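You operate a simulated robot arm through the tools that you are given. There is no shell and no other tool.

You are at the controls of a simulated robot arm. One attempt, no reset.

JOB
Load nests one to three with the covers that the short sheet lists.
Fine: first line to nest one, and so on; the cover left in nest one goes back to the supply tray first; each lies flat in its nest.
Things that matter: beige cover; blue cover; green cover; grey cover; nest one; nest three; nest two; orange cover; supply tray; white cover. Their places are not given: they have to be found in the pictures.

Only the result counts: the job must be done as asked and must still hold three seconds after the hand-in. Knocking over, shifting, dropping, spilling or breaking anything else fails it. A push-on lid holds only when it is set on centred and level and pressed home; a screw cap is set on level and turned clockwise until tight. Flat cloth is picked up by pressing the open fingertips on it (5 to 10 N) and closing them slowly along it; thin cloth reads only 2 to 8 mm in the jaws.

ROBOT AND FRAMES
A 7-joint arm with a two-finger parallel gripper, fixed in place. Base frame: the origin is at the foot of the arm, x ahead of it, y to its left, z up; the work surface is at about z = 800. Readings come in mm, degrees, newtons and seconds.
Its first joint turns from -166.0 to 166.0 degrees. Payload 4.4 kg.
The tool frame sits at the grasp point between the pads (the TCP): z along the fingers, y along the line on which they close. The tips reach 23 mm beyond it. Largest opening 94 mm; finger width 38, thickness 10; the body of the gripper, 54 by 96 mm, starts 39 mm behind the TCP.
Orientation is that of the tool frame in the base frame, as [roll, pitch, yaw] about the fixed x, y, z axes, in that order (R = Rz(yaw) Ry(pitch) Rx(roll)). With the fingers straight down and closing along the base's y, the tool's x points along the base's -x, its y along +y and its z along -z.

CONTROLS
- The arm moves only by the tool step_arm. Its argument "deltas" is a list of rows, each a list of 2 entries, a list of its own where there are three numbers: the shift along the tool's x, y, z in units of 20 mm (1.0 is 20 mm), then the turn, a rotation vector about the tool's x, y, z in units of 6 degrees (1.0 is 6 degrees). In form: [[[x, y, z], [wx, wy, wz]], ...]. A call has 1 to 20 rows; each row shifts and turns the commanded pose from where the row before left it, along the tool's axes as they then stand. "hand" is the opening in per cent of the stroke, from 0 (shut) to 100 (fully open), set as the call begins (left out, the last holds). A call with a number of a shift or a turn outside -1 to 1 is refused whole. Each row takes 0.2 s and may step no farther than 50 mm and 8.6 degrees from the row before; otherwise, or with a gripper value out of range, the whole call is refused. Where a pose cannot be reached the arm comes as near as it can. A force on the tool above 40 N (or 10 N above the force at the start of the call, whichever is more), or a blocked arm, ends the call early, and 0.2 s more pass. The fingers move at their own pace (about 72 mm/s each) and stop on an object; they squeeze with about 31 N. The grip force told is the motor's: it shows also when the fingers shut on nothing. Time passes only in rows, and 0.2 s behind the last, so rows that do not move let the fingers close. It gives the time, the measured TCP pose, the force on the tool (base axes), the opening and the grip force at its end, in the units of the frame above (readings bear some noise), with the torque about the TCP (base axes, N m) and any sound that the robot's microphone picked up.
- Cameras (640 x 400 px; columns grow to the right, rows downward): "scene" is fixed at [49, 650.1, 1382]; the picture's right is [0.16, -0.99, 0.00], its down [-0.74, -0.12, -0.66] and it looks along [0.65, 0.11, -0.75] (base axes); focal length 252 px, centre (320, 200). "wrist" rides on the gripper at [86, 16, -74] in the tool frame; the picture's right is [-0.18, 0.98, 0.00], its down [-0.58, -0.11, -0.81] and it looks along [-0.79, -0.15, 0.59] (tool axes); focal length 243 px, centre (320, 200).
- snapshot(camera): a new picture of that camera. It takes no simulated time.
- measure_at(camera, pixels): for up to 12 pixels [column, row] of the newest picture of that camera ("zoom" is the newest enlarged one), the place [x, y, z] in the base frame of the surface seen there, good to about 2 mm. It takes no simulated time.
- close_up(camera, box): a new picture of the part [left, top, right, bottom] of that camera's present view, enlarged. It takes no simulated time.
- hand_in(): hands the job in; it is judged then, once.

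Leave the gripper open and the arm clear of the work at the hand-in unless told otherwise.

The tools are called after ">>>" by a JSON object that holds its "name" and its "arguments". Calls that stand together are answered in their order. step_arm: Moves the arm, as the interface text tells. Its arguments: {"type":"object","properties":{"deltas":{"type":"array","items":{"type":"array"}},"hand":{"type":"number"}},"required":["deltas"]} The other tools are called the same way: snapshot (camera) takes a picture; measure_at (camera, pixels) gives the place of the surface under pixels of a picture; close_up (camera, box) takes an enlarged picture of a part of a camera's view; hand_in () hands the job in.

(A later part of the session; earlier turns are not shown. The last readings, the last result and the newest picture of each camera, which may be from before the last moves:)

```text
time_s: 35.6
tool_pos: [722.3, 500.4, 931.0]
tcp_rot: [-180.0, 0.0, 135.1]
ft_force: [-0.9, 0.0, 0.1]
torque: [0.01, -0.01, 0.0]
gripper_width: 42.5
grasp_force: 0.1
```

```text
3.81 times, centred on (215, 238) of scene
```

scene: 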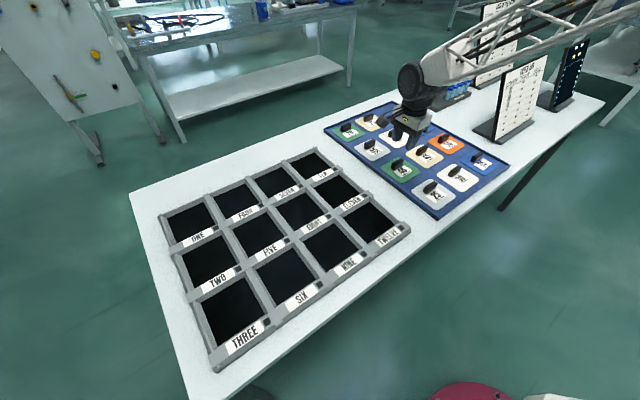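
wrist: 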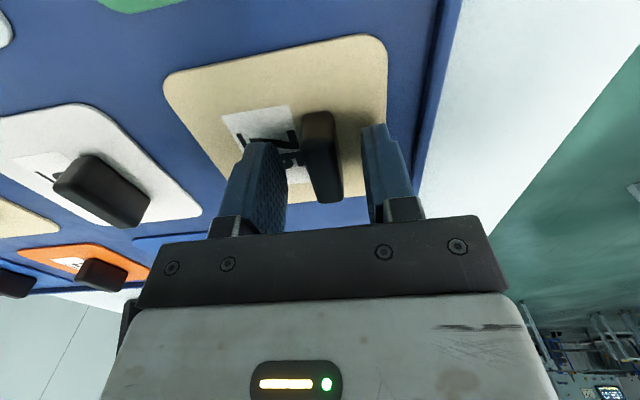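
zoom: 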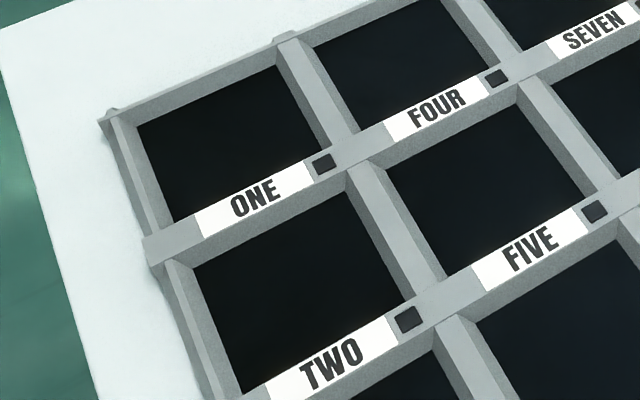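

Handle 40 is centred at about (730, 499.6), top at z 835. While the nests are in clear view, I'll also measure nest one and nest two wall edges and floor from this scene zoom.

>>> {"name": "measure_at", "arguments": {"camera": "zoom", "pixels": [[145, 130], [272, 72], [318, 148], [180, 215], [220, 140], [118, 128], [155, 225], [200, 85], [283, 50], [325, 140], [350, 125], [250, 170]]}}

>>> {"name": "measure_at", "arguments": {"camera": "zoom", "pixels": [[200, 270], [335, 200], [400, 300], [245, 385], [300, 290], [180, 275], [212, 380], [340, 178], [360, 180], [410, 285], [430, 275], [175, 255]]}}

```text
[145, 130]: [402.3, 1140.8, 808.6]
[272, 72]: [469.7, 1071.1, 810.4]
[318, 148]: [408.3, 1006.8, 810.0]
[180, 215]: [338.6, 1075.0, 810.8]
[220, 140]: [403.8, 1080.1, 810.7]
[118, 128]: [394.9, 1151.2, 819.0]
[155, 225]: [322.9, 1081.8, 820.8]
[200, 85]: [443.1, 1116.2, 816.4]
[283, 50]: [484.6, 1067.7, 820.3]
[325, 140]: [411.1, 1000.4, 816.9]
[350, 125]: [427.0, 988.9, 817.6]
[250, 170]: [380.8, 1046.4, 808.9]
```

```text
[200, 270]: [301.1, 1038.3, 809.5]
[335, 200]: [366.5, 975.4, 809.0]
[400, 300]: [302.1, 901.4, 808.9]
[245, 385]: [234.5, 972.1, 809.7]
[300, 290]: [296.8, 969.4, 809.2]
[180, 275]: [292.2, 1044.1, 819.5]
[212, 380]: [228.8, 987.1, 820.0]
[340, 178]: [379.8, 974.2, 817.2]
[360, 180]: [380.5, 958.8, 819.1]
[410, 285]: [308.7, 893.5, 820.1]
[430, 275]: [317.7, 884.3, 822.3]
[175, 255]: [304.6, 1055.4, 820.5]
```

Nest floors read about z 809.5 and the wall tops about 820. I'll zoom tighter on each of nests one, two and three to locate their inner floor edges more precisely before I pick up cover 40.

>>> {"name": "close_up", "arguments": {"camera": "scene", "box": [160, 195, 224, 245]}}

```text
8.00 times, centred on (192, 220) of scene
```

zoom: 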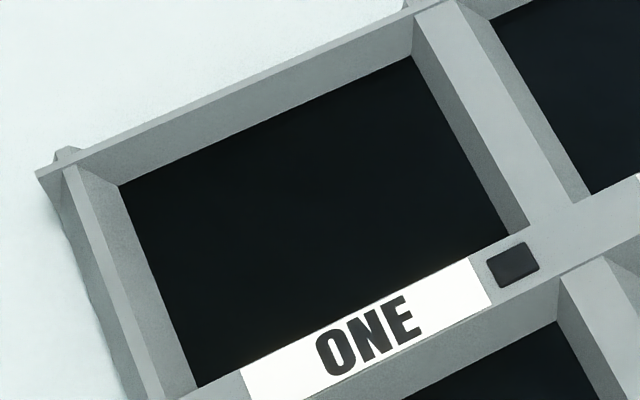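

I'll measure along nest one's floor boundary: left wall foot, right wall foot, far wall foot, and the top inner edge of the near wall.

>>> {"name": "measure_at", "arguments": {"camera": "zoom", "pixels": [[131, 205], [160, 285], [188, 362], [424, 90], [456, 150], [498, 226], [150, 176], [270, 122], [390, 69], [228, 374], [350, 318], [490, 255]]}}

>>> {"name": "measure_at", "arguments": {"camera": "zoom", "pixels": [[72, 180], [110, 280], [150, 380], [82, 172], [120, 270], [418, 30], [470, 120], [522, 215], [100, 162], [250, 95], [400, 25], [300, 240]]}}

```text
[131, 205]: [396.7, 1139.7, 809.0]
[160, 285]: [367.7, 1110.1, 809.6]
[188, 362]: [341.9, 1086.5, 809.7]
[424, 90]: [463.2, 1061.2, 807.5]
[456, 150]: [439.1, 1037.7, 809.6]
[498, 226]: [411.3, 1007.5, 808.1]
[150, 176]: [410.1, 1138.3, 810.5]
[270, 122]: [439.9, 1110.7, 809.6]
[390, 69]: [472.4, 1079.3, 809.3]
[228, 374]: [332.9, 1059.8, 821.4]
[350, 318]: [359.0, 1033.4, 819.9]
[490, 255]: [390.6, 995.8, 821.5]
```

```text
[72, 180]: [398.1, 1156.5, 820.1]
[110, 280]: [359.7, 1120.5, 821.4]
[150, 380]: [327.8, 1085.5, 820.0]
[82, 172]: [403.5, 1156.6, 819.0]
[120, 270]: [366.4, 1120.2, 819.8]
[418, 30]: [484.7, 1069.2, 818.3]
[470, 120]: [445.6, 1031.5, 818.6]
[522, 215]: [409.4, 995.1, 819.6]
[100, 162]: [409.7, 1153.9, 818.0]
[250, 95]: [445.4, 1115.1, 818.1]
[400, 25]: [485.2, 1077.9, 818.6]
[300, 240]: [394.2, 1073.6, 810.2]
```

Nest one's floor is about 105 mm square, centred on u=-474, v=1045, with bevelled walls. That puts the handle target at (416, 1086.5), the same place 75's handle was. Now I'll line up over handle 40 at (730, 499.6) and lower to about z 840.

>>> {"name": "step_arm", "arguments": {"deltas": [[[-0.325, 0.24, 0], [0, 0, 0]], [[0, 0, 0.6], [0, 0, 0]], [[0, 0, 0.7], [0, 0, 0]], [[0, 0, 0.7], [0, 0, 0]], [[0, 0, 0.7], [0, 0, 0]], [[0, 0, 0.7], [0, 0, 0]], [[0, 0, 0.5], [0, 0, 0]], [[0, 0, 0.4], [0, 0, 0]], [[0, 0, 0.2], [0, 0, 0]], [[0, 0, 0.05], [0, 0, 0]]]}}

>>> {"name": "snapshot", "arguments": {"camera": "wrist"}}

>>> {"name": "close_up", "arguments": {"camera": "scene", "box": [360, 130, 456, 190]}}

```text
time_s: 37.8
tool_pos: [728.5, 500.0, 837.8]
tcp_rot: [180.0, 0.0, 135.1]
ft_force: [-0.3, -0.1, -1.3]
torque: [-0.01, 0.02, -0.01]
gripper_width: 42.2
grasp_force: 0.0
```

```text
taken
```

wrist: 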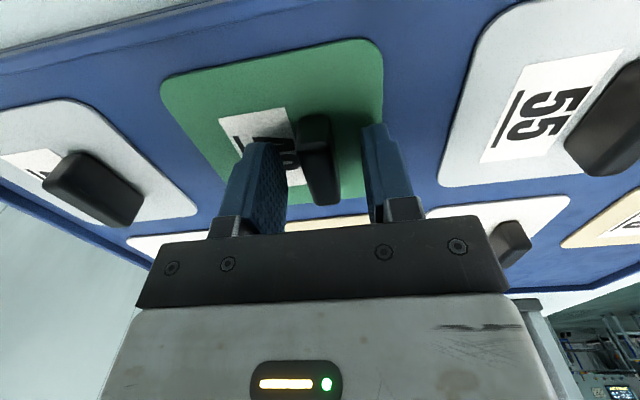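

```text
6.67 times, centred on (408, 160) of scene
```

zoom: 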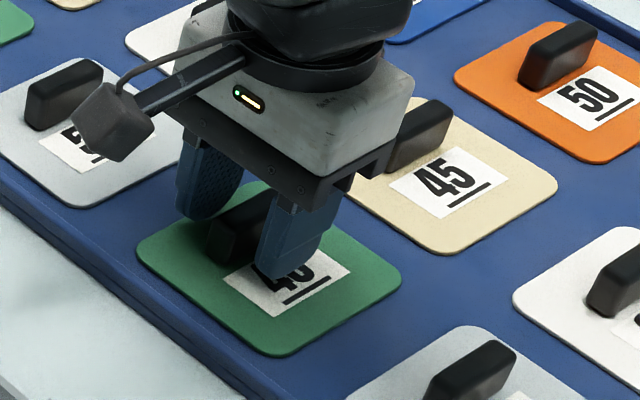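

The handle lies centrally between the fingers, which nearly matches the view when I held 75. Closing the hand on handle 40.

>>> {"name": "step_arm", "arguments": {"deltas": [[[0, 0, 0], [0, 0, 0]], [[0, 0, 0], [0, 0, 0]], [[0, 0, 0], [0, 0, 0]], [[0, 0, 0], [0, 0, 0]], [[0, 0, 0], [0, 0, 0]]], "hand": 0}}

```text
time_s: 39.0
tool_pos: [729.3, 500.0, 839.4]
tcp_rot: [180.0, 0.0, 135.0]
ft_force: [-0.3, -0.4, -0.6]
torque: [0.01, 0.01, 0.0]
gripper_width: 15.6
grasp_force: 31.0
```

Gripped at 15.6 mm with 31 N. I'll lift about 95 mm and start carrying cover 40 toward nest one.

>>> {"name": "step_arm", "arguments": {"deltas": [[[0, 0, -0.3], [0, 0, 0]], [[0, 0, -0.6], [0, 0, 0]], [[0, 0, -1.0], [0, 0, 0]], [[0, 0, -1.0], [0, 0, 0]], [[0, 0, -1.0], [0, 0, 0]], [[0.6, 0.18, -0.6], [0, 0, 0]], [[0.965, 0.2925, -0.3], [0, 0, 0]], [[0.965, 0.2925, 0], [0, 0, 0]], [[0.965, 0.2925, 0], [0, 0, 0]], [[0.965, 0.2925, 0], [0, 0, 0]], [[0.965, 0.2925, 0], [0, 0, 0]], [[0.965, 0.2925, 0], [0, 0, 0]], [[0.965, 0.2925, 0], [0, 0, 0]], [[0.965, 0.2925, 0], [0, 0, 0]], [[0.965, 0.2925, 0], [0, 0, 0]], [[0.965, 0.2925, 0], [0, 0, 0]], [[0.965, 0.2925, 0], [0, 0, 0]], [[0.965, 0.2925, 0], [0, 0, 0]], [[0.965, 0.2925, 0], [0, 0, 0]], [[0.965, 0.2925, 0], [0, 0, 0]]]}}

>>> {"name": "snapshot", "arguments": {"camera": "wrist"}}

>>> {"name": "snapshot", "arguments": {"camera": "scene"}}

```text
time_s: 43.2
tool_pos: [592.4, 760.3, 934.5]
tcp_rot: [180.0, 0.0, 135.1]
ft_force: [0.3, 0.2, -0.7]
torque: [0.04, -0.01, -0.02]
gripper_width: 15.6
grasp_force: 30.9
```

```text
taken
```

wrist: 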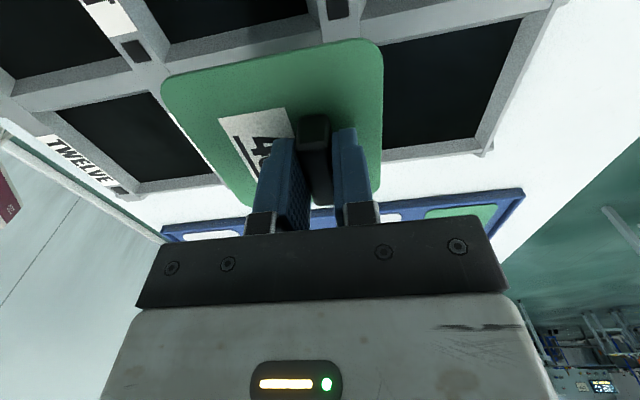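

```text
taken
```

scene: 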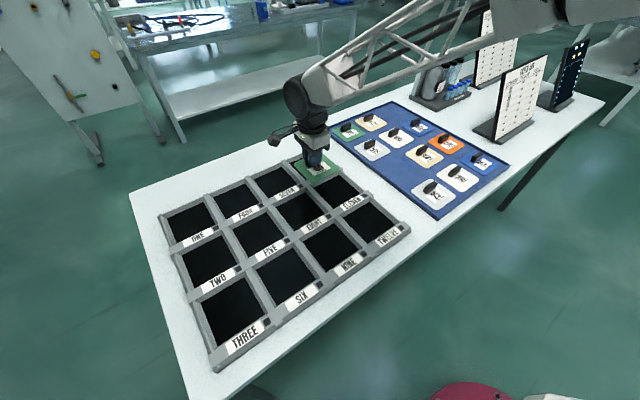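

Cover 40 is carried level, with corners in the wrist picture at nearly the same place as 75's were ((162, 80) and (382, 45)). I'll measure its edges relative to the tool for exact centring.

>>> {"name": "measure_at", "arguments": {"camera": "wrist", "pixels": [[380, 70], [380, 110], [379, 150], [170, 105], [190, 140], [215, 175], [230, 62], [270, 55], [320, 47], [350, 100]]}}

>>> {"name": "close_up", "arguments": {"camera": "scene", "box": [280, 130, 360, 190]}}

```text
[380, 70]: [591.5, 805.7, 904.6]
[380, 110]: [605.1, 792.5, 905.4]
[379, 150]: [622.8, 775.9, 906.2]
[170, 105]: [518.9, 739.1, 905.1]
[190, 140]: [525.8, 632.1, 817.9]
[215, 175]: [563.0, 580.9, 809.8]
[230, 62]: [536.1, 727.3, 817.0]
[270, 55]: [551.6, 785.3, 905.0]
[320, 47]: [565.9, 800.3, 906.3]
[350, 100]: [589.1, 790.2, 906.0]
```

```text
6.67 times, centred on (320, 160) of scene
```

zoom: 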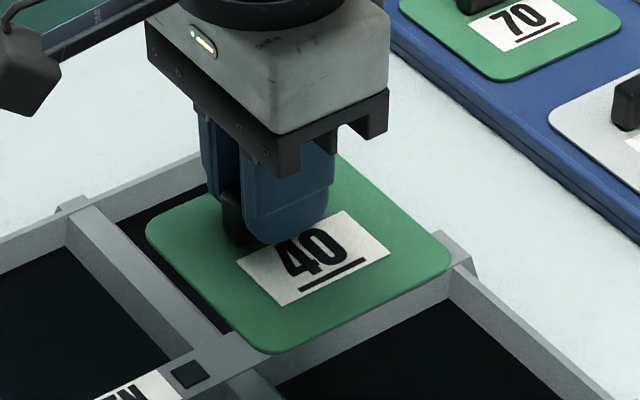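

Along v the plate centre sits 17 mm to the label side of the tool, as I expected. I'll check the other direction with the scene zoom: the low-u edge near (200, 280) and the high-u edge near (390, 210).

>>> {"name": "measure_at", "arguments": {"camera": "zoom", "pixels": [[185, 262], [205, 282], [228, 305], [370, 195], [395, 213], [420, 232], [310, 330], [350, 311], [400, 287], [175, 255]]}}

```text
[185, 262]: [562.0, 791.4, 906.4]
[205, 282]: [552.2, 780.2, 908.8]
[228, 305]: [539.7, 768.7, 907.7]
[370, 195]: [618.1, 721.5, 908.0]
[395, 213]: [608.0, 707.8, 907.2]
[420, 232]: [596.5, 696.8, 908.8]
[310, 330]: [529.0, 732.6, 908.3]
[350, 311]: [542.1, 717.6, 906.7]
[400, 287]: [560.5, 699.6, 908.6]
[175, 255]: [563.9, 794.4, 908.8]
```

The plate centre is about 1.5 mm toward +u from the tool, so the tool target for nest one is (414.8, 1087.2). Moving above it at z 935.

>>> {"name": "step_arm", "arguments": {"deltas": [[[0.937, 0.28, 0], [0, 0, 0]], [[0.937, 0.28, 0], [0, 0, 0]], [[0.937, 0.28, 0], [0, 0, 0]], [[0.937, 0.28, 0], [0, 0, 0]], [[0.937, 0.28, 0], [0, 0, 0]], [[0.937, 0.28, 0], [0, 0, 0]], [[0.937, 0.28, 0], [0, 0, 0]], [[0.937, 0.28, 0], [0, 0, 0]], [[0.937, 0.28, 0], [0, 0, 0]], [[0.937, 0.28, 0], [0, 0, 0]], [[0.937, 0.28, 0], [0, 0, 0]], [[0.937, 0.28, 0], [0, 0, 0]], [[0.937, 0.28, 0], [0, 0, 0]], [[0.937, 0.28, 0], [0, 0, 0]], [[0.937, 0.28, 0], [0, 0, 0]], [[0.937, 0.28, 0], [0, 0, 0]], [[0.937, 0.28, 0], [0, 0, 0]], [[0.937, 0.28, 0], [0, 0, 0]], [[0.937, 0.28, 0], [0, 0, 0]]]}}

>>> {"name": "step_arm", "arguments": {"deltas": [[[0, 0, 0], [0, 0, 0]]]}}

>>> {"name": "step_arm", "arguments": {"deltas": [[[0, 0, 0], [0, 0, 0]]]}}

>>> {"name": "snapshot", "arguments": {"camera": "wrist"}}

>>> {"name": "close_up", "arguments": {"camera": "scene", "box": [130, 150, 240, 250]}}

```text
time_s: 47.2
tool_pos: [413.2, 1085.3, 934.9]
tcp_rot: [180.0, 0.0, 135.0]
ft_force: [-0.7, -0.7, -0.4]
torque: [-0.01, -0.02, 0.0]
gripper_width: 15.5
grasp_force: 30.9
```

```text
time_s: 47.6
tool_pos: [414.0, 1085.3, 934.8]
tcp_rot: [180.0, 0.0, 135.1]
ft_force: [-0.3, -0.4, -1.4]
torque: [0.04, 0.01, 0.0]
gripper_width: 15.6
grasp_force: 30.8
```

```text
time_s: 48.0
tool_pos: [414.8, 1085.0, 934.4]
tcp_rot: [-180.0, -0.1, 135.0]
ft_force: [-0.8, -0.3, -1.5]
torque: [0.04, 0.01, -0.02]
gripper_width: 15.4
grasp_force: 30.6
```

```text
taken
```

wrist: 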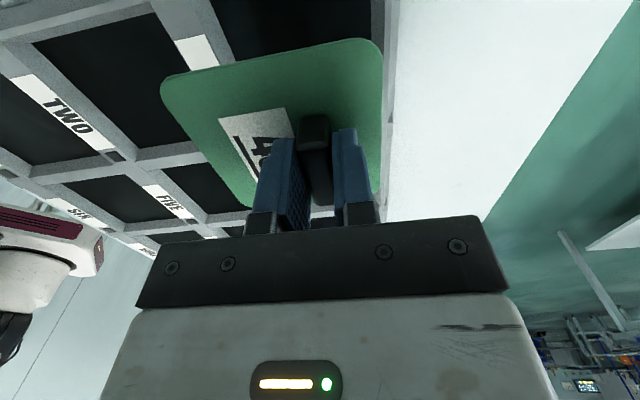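

```text
4.00 times, centred on (185, 200) of scene
```

zoom: 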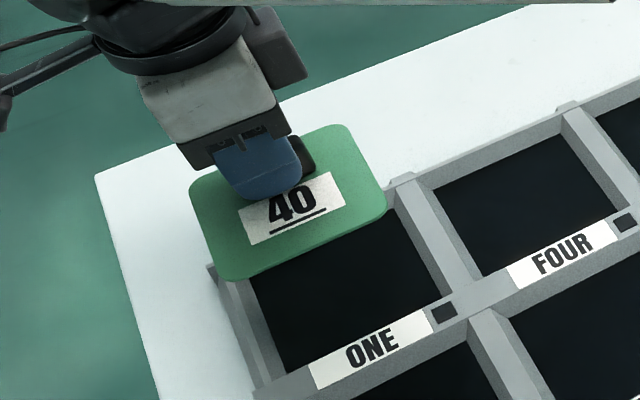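

Averaged reading (414.0, 1085.2), 0.8 and 2 mm off the target. I'll apply that correction and lower to about z 860, so the plate bottom stays just above the wall tops, and then check alignment.

>>> {"name": "step_arm", "arguments": {"deltas": [[[0.04, 0.1, 0], [0, 0, 0]], [[0, 0, 0.6], [0, 0, 0]], [[0, 0, 0.7], [0, 0, 0]], [[0, 0, 0.7], [0, 0, 0]], [[0, 0, 0.7], [0, 0, 0]], [[0, 0, 0.6], [0, 0, 0]], [[0, 0, 0.4], [0, 0, 0]], [[0, 0, 0], [0, 0, 0]]]}}

>>> {"name": "step_arm", "arguments": {"deltas": [[[0, 0, 0], [0, 0, 0]]]}}

>>> {"name": "snapshot", "arguments": {"camera": "wrist"}}

>>> {"name": "close_up", "arguments": {"camera": "scene", "box": [150, 180, 230, 250]}}

```text
time_s: 49.8
tool_pos: [414.8, 1087.2, 860.2]
tcp_rot: [179.9, -0.1, 134.9]
ft_force: [0.4, -0.3, 0.2]
torque: [0.02, -0.01, -0.01]
gripper_width: 15.3
grasp_force: 30.4
```

```text
time_s: 50.2
tool_pos: [414.9, 1087.3, 860.5]
tcp_rot: [180.0, 0.1, 135.0]
ft_force: [-0.4, 1.6, 0.1]
torque: [-0.04, -0.02, -0.02]
gripper_width: 15.5
grasp_force: 31.0
```

```text
taken
```

wrist: 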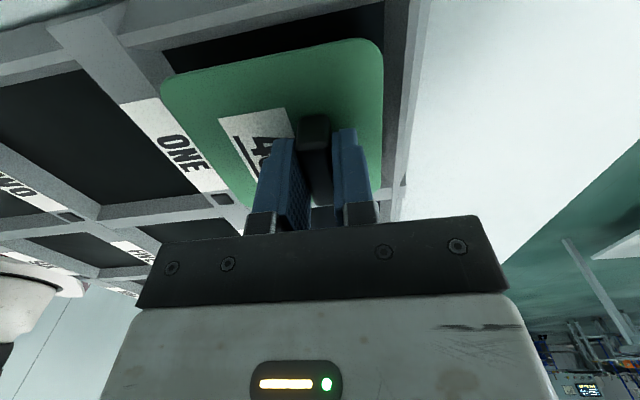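

```text
5.71 times, centred on (190, 215) of scene
```

zoom: 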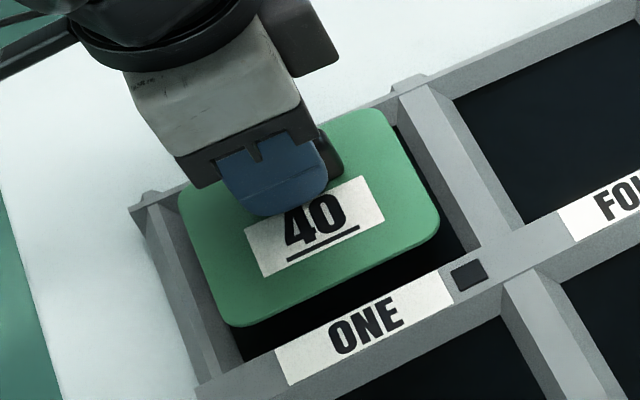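

Tool at (414.8, 1087.2, 860). I'll measure the plate's edges in this zoom against the nest's floor bounds.

>>> {"name": "measure_at", "arguments": {"camera": "zoom", "pixels": [[190, 225], [203, 260], [217, 295], [398, 135], [412, 160], [428, 190], [270, 312], [330, 285], [400, 252], [185, 215]]}}

>>> {"name": "measure_at", "arguments": {"camera": "wrist", "pixels": [[381, 80], [381, 120], [379, 150], [168, 100], [172, 108], [250, 58], [300, 50], [345, 43], [398, 120], [402, 60]]}}

```text
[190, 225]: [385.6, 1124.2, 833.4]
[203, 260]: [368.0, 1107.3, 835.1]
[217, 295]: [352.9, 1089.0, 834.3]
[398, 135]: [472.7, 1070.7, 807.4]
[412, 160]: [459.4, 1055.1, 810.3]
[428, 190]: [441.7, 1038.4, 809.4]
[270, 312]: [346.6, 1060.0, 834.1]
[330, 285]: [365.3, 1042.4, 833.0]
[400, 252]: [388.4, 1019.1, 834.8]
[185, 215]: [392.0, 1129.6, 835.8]
```

```text
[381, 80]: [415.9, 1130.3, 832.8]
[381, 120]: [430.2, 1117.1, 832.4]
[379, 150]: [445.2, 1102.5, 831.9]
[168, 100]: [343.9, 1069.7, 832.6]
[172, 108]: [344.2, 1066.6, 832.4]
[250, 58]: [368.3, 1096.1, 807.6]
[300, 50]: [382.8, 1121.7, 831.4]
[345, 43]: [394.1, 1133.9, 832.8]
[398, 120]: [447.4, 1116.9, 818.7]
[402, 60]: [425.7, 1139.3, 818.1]
```

The plate spans u -523 to -424 and v 995 to 1094.5. The floor spans u -526.5 to -421.7 and v 992 to 1097.5, so there are about 3 mm on every side. Lowering to about z 844.

>>> {"name": "step_arm", "arguments": {"deltas": [[[0, 0, 0.3], [0, 0, 0]], [[0, 0, 0.25], [0, 0, 0]], [[0, 0, 0.15], [0, 0, 0]], [[0, 0, 0.1], [0, 0, 0]], [[0, 0, 0], [0, 0, 0]]]}}

>>> {"name": "close_up", "arguments": {"camera": "scene", "box": [150, 180, 230, 250]}}

```text
time_s: 51.4
tool_pos: [415.8, 1087.1, 843.4]
tcp_rot: [179.9, 0.1, 135.0]
ft_force: [0.0, -0.7, -1.1]
torque: [0.02, -0.01, 0.01]
gripper_width: 15.7
grasp_force: 31.4
```

```text
5.71 times, centred on (190, 215) of scene
```

zoom: 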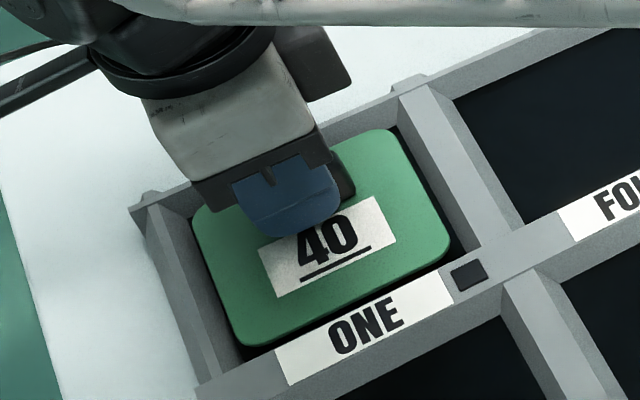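

The plate is inside the walls with black gaps showing around it, and there is no contact force. I'll lower in 0.6 mm steps.

>>> {"name": "step_arm", "arguments": {"deltas": [[[0, 0, 0.03], [0, 0, 0]], [[0, 0, 0.03], [0, 0, 0]], [[0, 0, 0.03], [0, 0, 0]], [[0, 0, 0], [0, 0, 0]]]}}

>>> {"name": "step_arm", "arguments": {"deltas": [[[0, 0, 0.03], [0, 0, 0]], [[0, 0, 0.02], [0, 0, 0]], [[0, 0, 0], [0, 0, 0]]]}}

```text
time_s: 52.4
tool_pos: [415.2, 1087.3, 842.7]
tcp_rot: [-180.0, 0.1, 135.0]
ft_force: [0.5, 0.3, -2.1]
torque: [0.02, -0.01, 0.0]
gripper_width: 15.5
grasp_force: 31.1
```

```text
time_s: 53.2
tool_pos: [414.9, 1087.4, 842.0]
tcp_rot: [180.0, -0.1, 135.1]
ft_force: [-0.8, 0.4, -1.0]
torque: [-0.02, 0.02, -0.01]
gripper_width: 15.4
grasp_force: 30.6
```

No contact at about z 841.5. I'll continue 1 mm at a time.

>>> {"name": "step_arm", "arguments": {"deltas": [[[0, 0, 0.03], [0, 0, 0]], [[0, 0, 0.02], [0, 0, 0]], [[0, 0, 0], [0, 0, 0]]]}}

```text
time_s: 54.0
tool_pos: [414.1, 1087.4, 840.2]
tcp_rot: [-180.0, 0.0, 135.0]
ft_force: [0.3, -0.1, -1.2]
torque: [0.03, 0.0, 0.02]
gripper_width: 15.4
grasp_force: 30.8
```

No contact at z 840.2. Another millimetre.

>>> {"name": "step_arm", "arguments": {"deltas": [[[0, 0, 0.025], [0, 0, 0]], [[0, 0, 0.025], [0, 0, 0]], [[0, 0, 0], [0, 0, 0]]]}}

```text
time_s: 54.8
tool_pos: [415.0, 1088.0, 838.7]
tcp_rot: [-180.0, 0.0, 135.0]
ft_force: [0.1, -0.2, -0.7]
torque: [0.01, 0.0, 0.01]
gripper_width: 15.6
grasp_force: 31.3
```

Still free at z 838.7. Another millimetre.

>>> {"name": "step_arm", "arguments": {"deltas": [[[0, 0, 0.025], [0, 0, 0]], [[0, 0, 0.025], [0, 0, 0]], [[0, 0, 0], [0, 0, 0]]]}}

```text
time_s: 55.6
tool_pos: [415.9, 1087.3, 838.4]
tcp_rot: [-180.0, 0.1, 135.0]
ft_force: [-0.2, 0.4, -1.1]
torque: [-0.02, 0.02, 0.02]
gripper_width: 15.5
grasp_force: 30.4
```

>>> {"name": "step_arm", "arguments": {"deltas": [[[0, 0, 0.025], [0, 0, 0]], [[0, 0, 0.025], [0, 0, 0]], [[0, 0, 0], [0, 0, 0]]]}}

>>> {"name": "close_up", "arguments": {"camera": "scene", "box": [150, 180, 230, 250]}}

```text
time_s: 56.4
tool_pos: [414.6, 1087.4, 838.5]
tcp_rot: [180.0, 0.0, 135.0]
ft_force: [0.4, 0.3, 8.1]
torque: [-0.24, -0.23, 0.01]
gripper_width: 15.6
grasp_force: 30.9
```

```text
5.71 times, centred on (190, 215) of scene
```

zoom: 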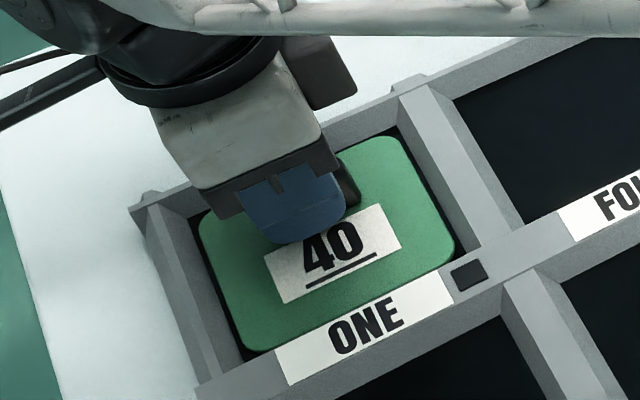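

Contact at 8 N, and the torque puts it on the +u side of the plate. I'll check the gaps: plate edges against the wall feet in this zoom.

>>> {"name": "close_up", "arguments": {"camera": "scene", "box": [162, 195, 226, 245]}}

>>> {"name": "measure_at", "arguments": {"camera": "zoom", "pixels": [[140, 230], [155, 270], [175, 320], [440, 130], [460, 165], [485, 210], [300, 340], [400, 295], [200, 365], [420, 110]]}}

```text
8.00 times, centred on (194, 220) of scene
```

zoom: 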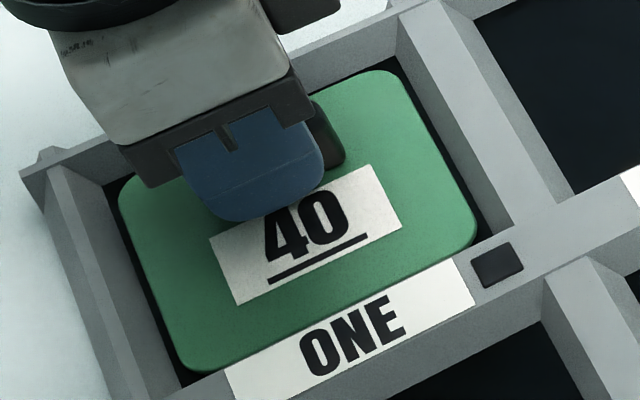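

```text
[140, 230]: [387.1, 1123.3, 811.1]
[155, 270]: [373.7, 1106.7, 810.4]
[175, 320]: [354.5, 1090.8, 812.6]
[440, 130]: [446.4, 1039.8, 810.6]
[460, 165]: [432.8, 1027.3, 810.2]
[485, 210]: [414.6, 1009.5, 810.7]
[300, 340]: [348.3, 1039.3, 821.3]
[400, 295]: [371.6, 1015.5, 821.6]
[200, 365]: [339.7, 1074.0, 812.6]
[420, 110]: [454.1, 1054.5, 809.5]
```

Gaps show on both sides and the plate is on the floor. I'll open to 42 mm to release it.

>>> {"name": "step_arm", "arguments": {"deltas": [[[0, 0, 0], [0, 0, 0]], [[0, 0, 0], [0, 0, 0]], [[0, 0, 0], [0, 0, 0]]], "hand": 45}}

>>> {"name": "snapshot", "arguments": {"camera": "wrist"}}

>>> {"name": "close_up", "arguments": {"camera": "scene", "box": [162, 195, 226, 245]}}

```text
time_s: 57.2
tool_pos: [415.2, 1087.1, 836.8]
tcp_rot: [-180.0, 0.1, 135.0]
ft_force: [-0.1, 0.3, 0.4]
torque: [0.01, 0.02, -0.01]
gripper_width: 42.4
grasp_force: 0.0
```

```text
taken
```

wrist: 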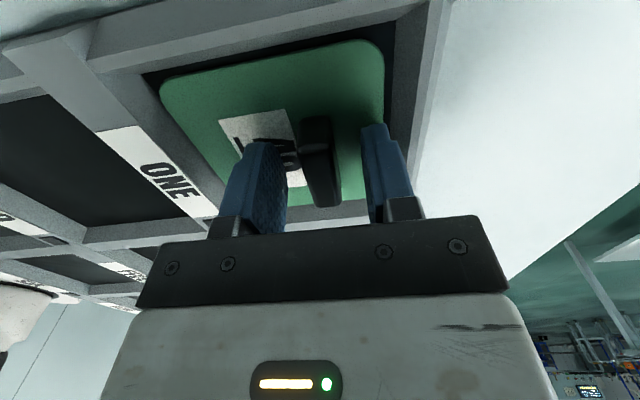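

```text
8.00 times, centred on (194, 220) of scene
```

zoom: 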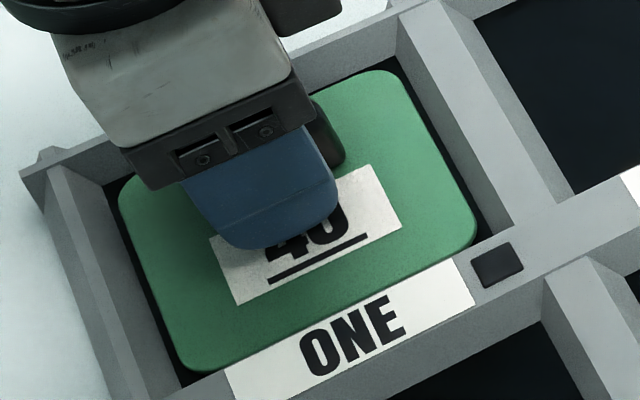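

Cover 40 is released and flat in nest one. I'll raise straight up about 94 mm and head for cover 50 near (902, 327).

>>> {"name": "step_arm", "arguments": {"deltas": [[[0, 0, -0.4], [0, 0, 0]], [[0, 0, -0.9], [0, 0, 0]], [[0, 0, -0.9], [0, 0, 0]], [[0, 0, -0.9], [0, 0, 0]], [[0, 0, -0.9], [0, 0, 0]], [[0, 0, -0.8], [0, 0, 0]], [[-0.96, -0.21, 0], [0, 0, 0]], [[-0.96, -0.21, 0], [0, 0, 0]], [[-0.96, -0.21, 0], [0, 0, 0]], [[-0.96, -0.21, 0], [0, 0, 0]], [[-0.96, -0.21, 0], [0, 0, 0]], [[-0.96, -0.21, 0], [0, 0, 0]], [[-0.96, -0.21, 0], [0, 0, 0]], [[-0.96, -0.21, 0], [0, 0, 0]], [[-0.96, -0.21, 0], [0, 0, 0]], [[-0.96, -0.21, 0], [0, 0, 0]], [[-0.96, -0.21, 0], [0, 0, 0]], [[-0.96, -0.21, 0], [0, 0, 0]], [[-0.96, -0.21, 0], [0, 0, 0]], [[-0.96, -0.21, 0], [0, 0, 0]]]}}

>>> {"name": "step_arm", "arguments": {"deltas": [[[-0.96, -0.21, 0], [0, 0, 0]], [[-0.96, -0.21, 0], [0, 0, 0]], [[-0.96, -0.21, 0], [0, 0, 0]], [[-0.96, -0.21, 0], [0, 0, 0]], [[-0.96, -0.21, 0], [0, 0, 0]], [[-0.96, -0.21, 0], [0, 0, 0]], [[-0.96, -0.21, 0], [0, 0, 0]], [[-0.96, -0.21, 0], [0, 0, 0]], [[-0.96, -0.21, 0], [0, 0, 0]], [[-0.96, -0.21, 0], [0, 0, 0]], [[-0.96, -0.21, 0], [0, 0, 0]], [[-0.96, -0.21, 0], [0, 0, 0]], [[-0.96, -0.21, 0], [0, 0, 0]], [[-0.96, -0.21, 0], [0, 0, 0]], [[-0.96, -0.21, 0], [0, 0, 0]], [[-0.96, -0.21, 0], [0, 0, 0]], [[-0.96, -0.21, 0], [0, 0, 0]], [[-0.96, -0.21, 0], [0, 0, 0]], [[-0.96, -0.21, 0], [0, 0, 0]], [[-0.96, -0.21, 0], [0, 0, 0]]]}}

>>> {"name": "snapshot", "arguments": {"camera": "scene"}}

>>> {"name": "close_up", "arguments": {"camera": "scene", "box": [150, 180, 250, 250]}}

```text
time_s: 61.4
tool_pos: [565.3, 854.0, 932.4]
tcp_rot: [-180.0, 0.0, 134.9]
ft_force: [-0.1, -0.3, -0.6]
torque: [0.02, 0.0, 0.05]
gripper_width: 42.1
grasp_force: 0.1
```

```text
time_s: 65.6
tool_pos: [776.5, 526.0, 933.6]
tcp_rot: [-180.0, 0.0, 135.0]
ft_force: [0.2, 1.4, 1.0]
torque: [0.03, 0.01, -0.01]
gripper_width: 42.3
grasp_force: 0.1
```

```text
taken
```

scene: 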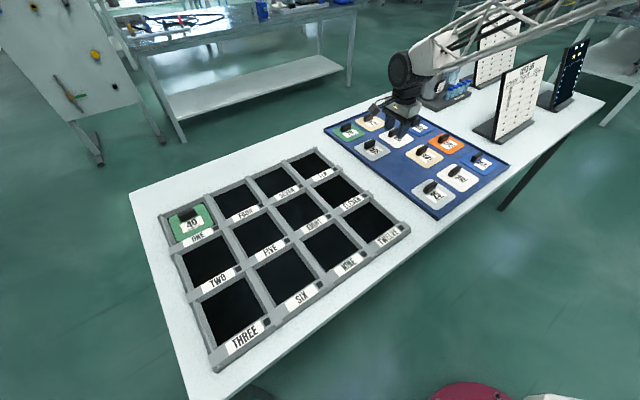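

```text
5.71 times, centred on (200, 215) of scene
```

zoom: 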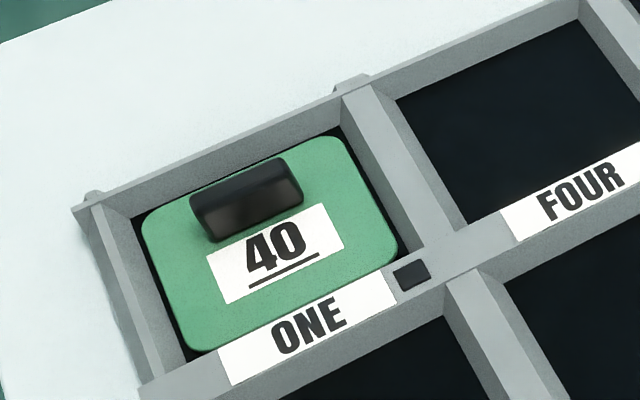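

Cover 40 lies flat in nest one, with even gaps. I'll continue to above cover 50 near (902, 327).

>>> {"name": "step_arm", "arguments": {"deltas": [[[-0.956, -0.217, 0], [0, 0, 0]], [[-0.956, -0.217, 0], [0, 0, 0]], [[-0.956, -0.217, 0], [0, 0, 0]], [[-0.956, -0.217, 0], [0, 0, 0]], [[-0.956, -0.217, 0], [0, 0, 0]], [[-0.956, -0.217, 0], [0, 0, 0]], [[-0.956, -0.217, 0], [0, 0, 0]], [[-0.956, -0.217, 0], [0, 0, 0]], [[-0.956, -0.217, 0], [0, 0, 0]], [[-0.956, -0.217, 0], [0, 0, 0]], [[-0.956, -0.217, 0], [0, 0, 0]], [[-0.956, -0.217, 0], [0, 0, 0]]]}}

>>> {"name": "snapshot", "arguments": {"camera": "scene"}}

>>> {"name": "close_up", "arguments": {"camera": "wrist", "box": [200, 0, 456, 160]}}

```text
time_s: 68.2
tool_pos: [900.9, 325.5, 932.6]
tcp_rot: [180.0, 0.0, 135.1]
ft_force: [-0.2, -0.3, 0.3]
torque: [-0.02, 0.01, -0.02]
gripper_width: 42.0
grasp_force: 0.1
```

```text
taken
```

scene: 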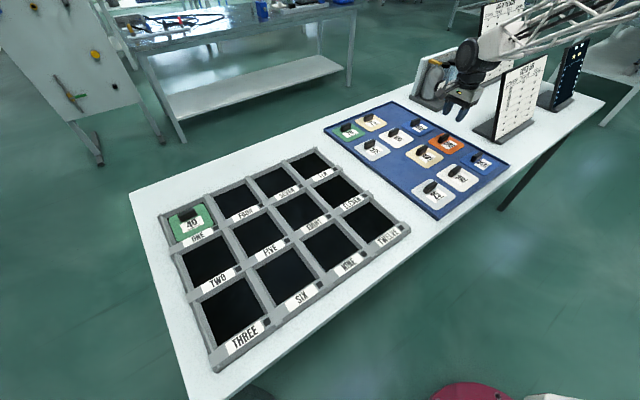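

```text
2.50 times, centred on (328, 80) of wrist
```

zoom: 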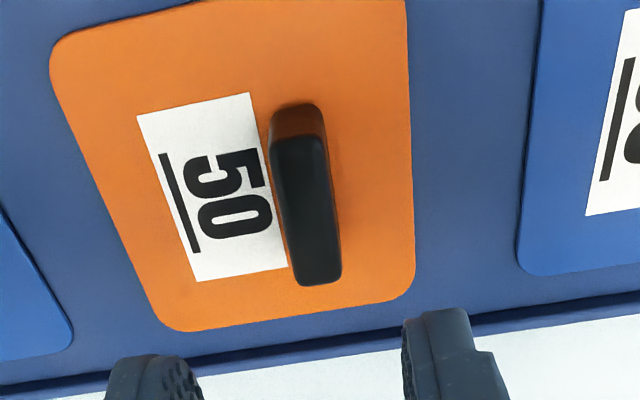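

Cover 50 is below, with its handle at about zoom (306, 210). I'll measure its edges.

>>> {"name": "measure_at", "arguments": {"camera": "zoom", "pixels": [[277, 155], [320, 150], [284, 210], [330, 205], [294, 265], [337, 262], [300, 145], [318, 280], [307, 210], [85, 180], [411, 200], [290, 313]]}}

>>> {"name": "step_arm", "arguments": {"deltas": [[[0, 0, 0], [0, 0, 0]]]}}

```text
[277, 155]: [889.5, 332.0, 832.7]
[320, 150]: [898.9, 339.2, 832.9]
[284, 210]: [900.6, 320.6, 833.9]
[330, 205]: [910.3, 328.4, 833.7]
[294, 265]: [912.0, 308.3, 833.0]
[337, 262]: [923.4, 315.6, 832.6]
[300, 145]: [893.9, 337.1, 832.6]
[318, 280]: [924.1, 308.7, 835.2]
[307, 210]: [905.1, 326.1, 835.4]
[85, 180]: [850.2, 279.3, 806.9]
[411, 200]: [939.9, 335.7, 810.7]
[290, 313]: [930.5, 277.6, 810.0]
```

```text
time_s: 68.6
tool_pos: [901.4, 327.3, 932.1]
tcp_rot: [179.9, 0.0, 135.0]
ft_force: [0.2, 0.1, -0.4]
torque: [-0.02, -0.01, 0.02]
gripper_width: 42.2
grasp_force: 0.1
```

Handle 50 is centred at about (908.3, 321.5). I'll shift -8.7 mm and +1.6 mm along the tool's x and y and lower to about z 839.

>>> {"name": "step_arm", "arguments": {"deltas": [[[-0.435, 0.08, 0], [0, 0, 0]], [[0, 0, 0.6], [0, 0, 0]], [[0, 0, 0.7], [0, 0, 0]], [[0, 0, 0.7], [0, 0, 0]], [[0, 0, 0.7], [0, 0, 0]], [[0, 0, 0.7], [0, 0, 0]], [[0, 0, 0.6], [0, 0, 0]], [[0, 0, 0.4], [0, 0, 0]], [[0, 0, 0.2], [0, 0, 0]], [[0, 0, 0.05], [0, 0, 0]], [[0, 0, 0], [0, 0, 0]]]}}

>>> {"name": "snapshot", "arguments": {"camera": "wrist"}}

>>> {"name": "close_up", "arguments": {"camera": "scene", "box": [400, 80, 520, 180]}}

```text
time_s: 71.0
tool_pos: [908.6, 322.4, 840.4]
tcp_rot: [179.9, -0.1, 135.0]
ft_force: [-0.2, -0.2, -0.6]
torque: [0.03, -0.01, -0.02]
gripper_width: 42.4
grasp_force: 0.0
```

```text
taken
```

wrist: 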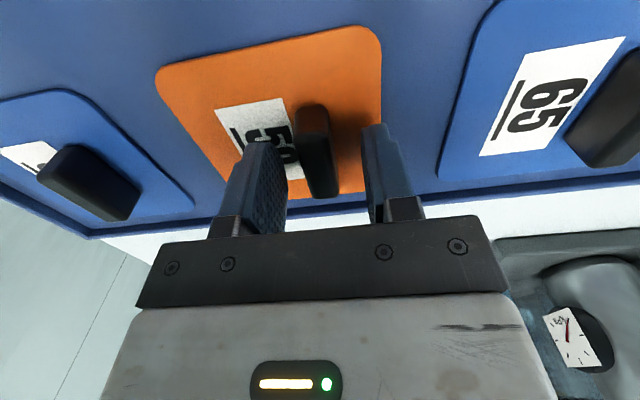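

```text
4.00 times, centred on (460, 130) of scene
```

zoom: 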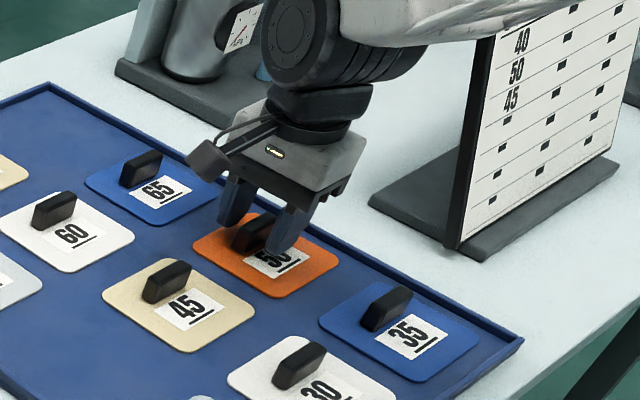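

The fingers straddle handle 50, but it sits a few pixels higher in the picture than 40 did, so the tool is about 2 mm too far toward +u. I'll nudge 2 mm back, go 1 mm down, then close.

>>> {"name": "step_arm", "arguments": {"deltas": [[[0.11, 0, 0.05], [0, 0, 0]], [[0, 0, 0], [0, 0, 0]]]}}

>>> {"name": "snapshot", "arguments": {"camera": "wrist"}}

>>> {"name": "step_arm", "arguments": {"deltas": [[[0, 0, 0], [0, 0, 0]], [[0, 0, 0], [0, 0, 0]], [[0, 0, 0], [0, 0, 0]], [[0, 0, 0], [0, 0, 0]], [[0, 0, 0], [0, 0, 0]]], "hand": 0}}

```text
time_s: 71.6
tool_pos: [907.7, 324.0, 839.7]
tcp_rot: [-179.9, 0.1, 134.9]
ft_force: [0.2, 0.7, -0.1]
torque: [0.01, 0.03, 0.02]
gripper_width: 42.5
grasp_force: 0.1
```

```text
taken
```

wrist: 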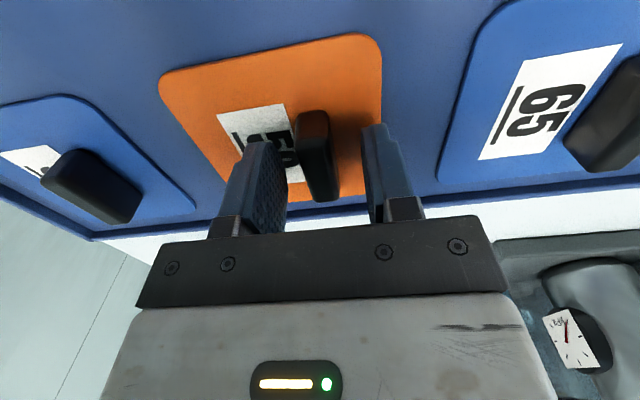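

```text
time_s: 72.8
tool_pos: [907.0, 321.9, 840.0]
tcp_rot: [180.0, 0.0, 135.0]
ft_force: [0.4, 0.4, 1.2]
torque: [-0.04, -0.01, 0.0]
gripper_width: 15.5
grasp_force: 30.9
```

Gripped at 15.5 mm with 31 N. Before moving, I'll zoom on nest two and nest three (arm out of the way) to fix their centres.

>>> {"name": "close_up", "arguments": {"camera": "scene", "box": [176, 234, 240, 284]}}

```text
8.00 times, centred on (208, 259) of scene
```

zoom: 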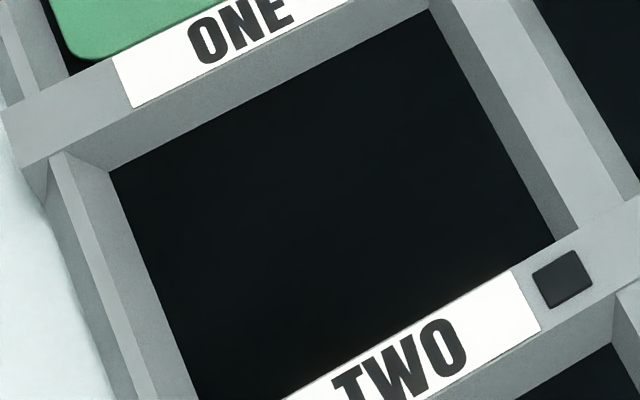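

I'll sample along nest two's wall feet and the near wall's top edge.

>>> {"name": "measure_at", "arguments": {"camera": "zoom", "pixels": [[131, 220], [154, 280], [181, 350], [452, 60], [490, 130], [528, 200], [170, 144], [270, 94], [370, 43], [310, 390], [400, 338], [490, 287]]}}

>>> {"name": "measure_at", "arguments": {"camera": "zoom", "pixels": [[72, 165], [110, 260], [150, 355], [465, 55], [510, 130], [555, 205], [170, 110], [270, 60], [370, 10], [300, 250]]}}

>>> {"name": "close_up", "arguments": {"camera": "scene", "box": [192, 270, 272, 352]}}

```text
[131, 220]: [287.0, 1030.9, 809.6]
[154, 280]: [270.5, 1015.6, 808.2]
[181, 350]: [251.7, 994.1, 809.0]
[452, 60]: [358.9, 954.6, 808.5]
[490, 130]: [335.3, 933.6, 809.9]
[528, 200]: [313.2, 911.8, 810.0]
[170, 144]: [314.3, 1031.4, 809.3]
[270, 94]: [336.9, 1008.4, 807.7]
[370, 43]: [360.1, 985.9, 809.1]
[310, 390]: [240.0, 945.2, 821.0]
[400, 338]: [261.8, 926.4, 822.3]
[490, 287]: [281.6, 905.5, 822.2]
```

```text
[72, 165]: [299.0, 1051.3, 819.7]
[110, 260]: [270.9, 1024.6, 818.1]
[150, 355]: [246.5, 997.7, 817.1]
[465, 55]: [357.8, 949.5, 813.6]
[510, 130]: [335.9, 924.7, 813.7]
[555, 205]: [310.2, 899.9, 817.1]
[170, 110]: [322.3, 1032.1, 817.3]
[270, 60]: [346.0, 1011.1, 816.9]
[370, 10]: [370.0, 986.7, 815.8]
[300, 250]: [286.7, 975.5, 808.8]
```

```text
4.88 times, centred on (232, 311) of scene
```

zoom: 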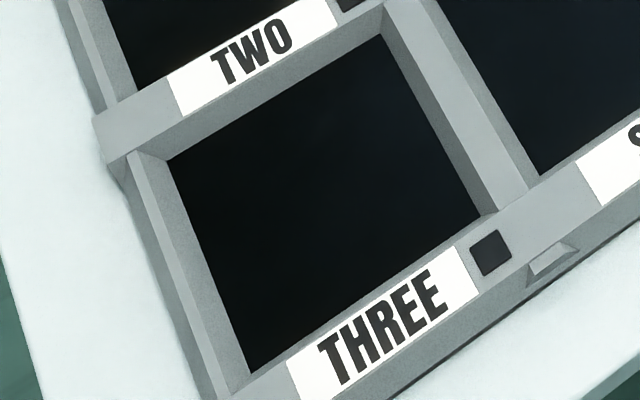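

Nest two's centre comes out at u=-474.3, v=900.2, exactly one pitch (144.4 mm) from nest one. Now the same for nest three in this zoom.

>>> {"name": "measure_at", "arguments": {"camera": "zoom", "pixels": [[188, 200], [218, 280], [241, 340], [403, 80], [437, 140], [466, 190], [220, 133], [280, 98], [340, 62], [300, 356], [370, 311], [440, 265]]}}

```text
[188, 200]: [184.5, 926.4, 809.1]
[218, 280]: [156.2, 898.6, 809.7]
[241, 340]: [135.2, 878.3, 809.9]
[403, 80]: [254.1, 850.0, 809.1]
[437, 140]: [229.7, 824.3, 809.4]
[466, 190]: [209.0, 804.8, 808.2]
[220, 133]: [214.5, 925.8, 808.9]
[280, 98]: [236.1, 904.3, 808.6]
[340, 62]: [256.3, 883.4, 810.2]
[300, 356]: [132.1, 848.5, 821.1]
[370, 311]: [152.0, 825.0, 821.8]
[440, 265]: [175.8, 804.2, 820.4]
```

Nest three's centre is at about u=-473.5, v=755.5. Now I'll lift cover 50 by 94 mm and carry it along toward nest two, tool target about (313.4, 984.1).

>>> {"name": "step_arm", "arguments": {"deltas": [[[0, 0, -0.3], [0, 0, 0]], [[0, 0, -0.6], [0, 0, 0]], [[0, 0, -1.0], [0, 0, 0]], [[0, 0, -1.0], [0, 0, 0]], [[0, 0, -1.0], [0, 0, 0]], [[0, 0, -0.8], [0, 0, 0]], [[0.97, 0.0525, 0], [0, 0, 0]], [[0.97, 0.0525, 0], [0, 0, 0]], [[0.97, 0.0525, 0], [0, 0, 0]], [[0.97, 0.0525, 0], [0, 0, 0]], [[0.97, 0.0525, 0], [0, 0, 0]], [[0.97, 0.0525, 0], [0, 0, 0]], [[0.97, 0.0525, 0], [0, 0, 0]], [[0.97, 0.0525, 0], [0, 0, 0]], [[0.97, 0.0525, 0], [0, 0, 0]], [[0.97, 0.0525, 0], [0, 0, 0]], [[0.97, 0.0525, 0], [0, 0, 0]], [[0.97, 0.0525, 0], [0, 0, 0]], [[0.97, 0.0525, 0], [0, 0, 0]], [[0.97, 0.0525, 0], [0, 0, 0]]]}}

>>> {"name": "step_arm", "arguments": {"deltas": [[[0.97, 0.0525, 0], [0, 0, 0]], [[0.97, 0.0525, 0], [0, 0, 0]], [[0.97, 0.0525, 0], [0, 0, 0]], [[0.97, 0.0525, 0], [0, 0, 0]], [[0.97, 0.0525, 0], [0, 0, 0]], [[0.97, 0.0525, 0], [0, 0, 0]], [[0.97, 0.0525, 0], [0, 0, 0]], [[0.97, 0.0525, 0], [0, 0, 0]], [[0.97, 0.0525, 0], [0, 0, 0]], [[0.97, 0.0525, 0], [0, 0, 0]], [[0.97, 0.0525, 0], [0, 0, 0]], [[0.97, 0.0525, 0], [0, 0, 0]], [[0.97, 0.0525, 0], [0, 0, 0]], [[0.97, 0.0525, 0], [0, 0, 0]], [[0.97, 0.0525, 0], [0, 0, 0]], [[0.97, 0.0525, 0], [0, 0, 0]], [[0.97, 0.0525, 0], [0, 0, 0]], [[0.97, 0.0525, 0], [0, 0, 0]], [[0.97, 0.0525, 0], [0, 0, 0]], [[0.97, 0.0525, 0], [0, 0, 0]]]}}

>>> {"name": "snapshot", "arguments": {"camera": "scene"}}

>>> {"name": "snapshot", "arguments": {"camera": "wrist"}}

```text
time_s: 77.0
tool_pos: [726.6, 526.4, 934.0]
tcp_rot: [-179.9, 0.0, 135.0]
ft_force: [-0.4, -0.4, -1.7]
torque: [0.0, -0.03, 0.03]
gripper_width: 15.4
grasp_force: 30.9
```

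```text
time_s: 81.2
tool_pos: [467.8, 815.6, 933.6]
tcp_rot: [-180.0, 0.1, 135.0]
ft_force: [-0.2, -0.2, -1.3]
torque: [0.0, -0.01, 0.01]
gripper_width: 15.6
grasp_force: 30.8
```

```text
taken
```

scene: 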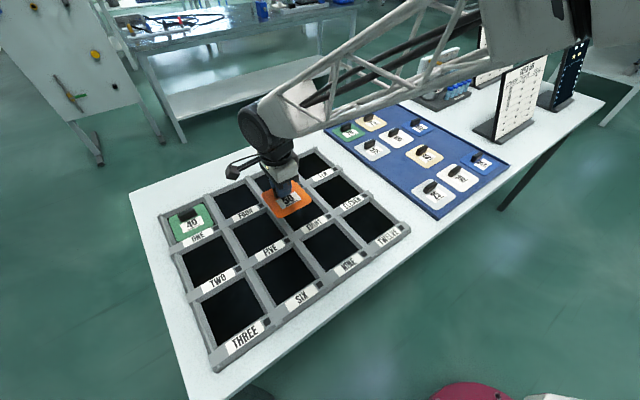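

```text
taken
```

wrist: 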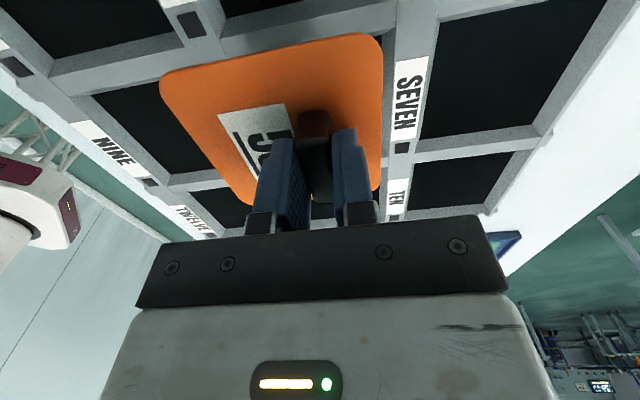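

Cover 50 is carried level. I'll measure its edges from both cameras to fix its offset from the tool.

>>> {"name": "measure_at", "arguments": {"camera": "wrist", "pixels": [[380, 70], [380, 110], [379, 150], [168, 100], [172, 108], [250, 53], [300, 46], [345, 40]]}}

>>> {"name": "close_up", "arguments": {"camera": "scene", "box": [250, 165, 330, 225]}}

>>> {"name": "step_arm", "arguments": {"deltas": [[[0, 0, 0], [0, 0, 0]]]}}

>>> {"name": "step_arm", "arguments": {"deltas": [[[0, 0, 0], [0, 0, 0]]]}}

```text
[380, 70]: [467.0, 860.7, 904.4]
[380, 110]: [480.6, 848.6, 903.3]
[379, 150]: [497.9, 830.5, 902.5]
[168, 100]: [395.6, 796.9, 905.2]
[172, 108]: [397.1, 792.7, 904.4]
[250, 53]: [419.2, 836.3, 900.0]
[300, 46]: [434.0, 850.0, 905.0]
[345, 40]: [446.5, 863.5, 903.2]
```

```text
6.67 times, centred on (290, 195) of scene
```

zoom: 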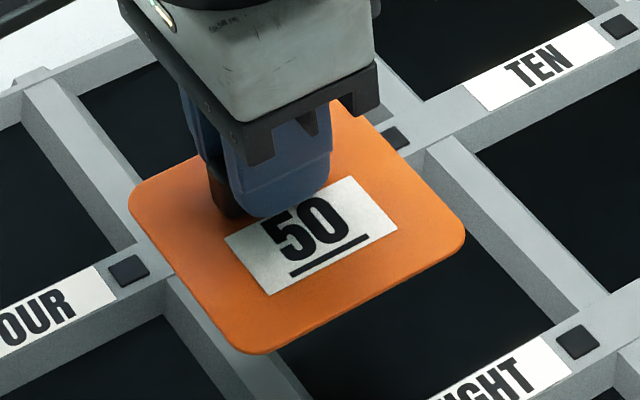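

```text
time_s: 81.6
tool_pos: [467.6, 817.1, 933.8]
tcp_rot: [179.9, 0.0, 135.0]
ft_force: [-0.4, -0.4, -1.1]
torque: [0.01, 0.02, 0.0]
gripper_width: 15.6
grasp_force: 30.6
```

```text
time_s: 82.0
tool_pos: [466.5, 815.9, 933.6]
tcp_rot: [180.0, 0.0, 135.1]
ft_force: [-0.4, 0.1, -1.5]
torque: [-0.02, -0.01, 0.0]
gripper_width: 15.4
grasp_force: 30.9
```

I'll sample the plate's low-u edge near (170, 262) and high-u edge near (383, 150) in the scene zoom.

>>> {"name": "measure_at", "arguments": {"camera": "zoom", "pixels": [[160, 245], [180, 275], [205, 306], [375, 145], [400, 170], [425, 194], [300, 325], [350, 300], [400, 275]]}}

```text
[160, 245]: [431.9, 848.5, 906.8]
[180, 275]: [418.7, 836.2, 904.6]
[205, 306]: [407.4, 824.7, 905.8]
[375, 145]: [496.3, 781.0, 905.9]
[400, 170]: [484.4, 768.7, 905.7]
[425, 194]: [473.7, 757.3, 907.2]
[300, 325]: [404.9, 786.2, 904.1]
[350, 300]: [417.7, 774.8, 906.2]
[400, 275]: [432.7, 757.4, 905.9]
```

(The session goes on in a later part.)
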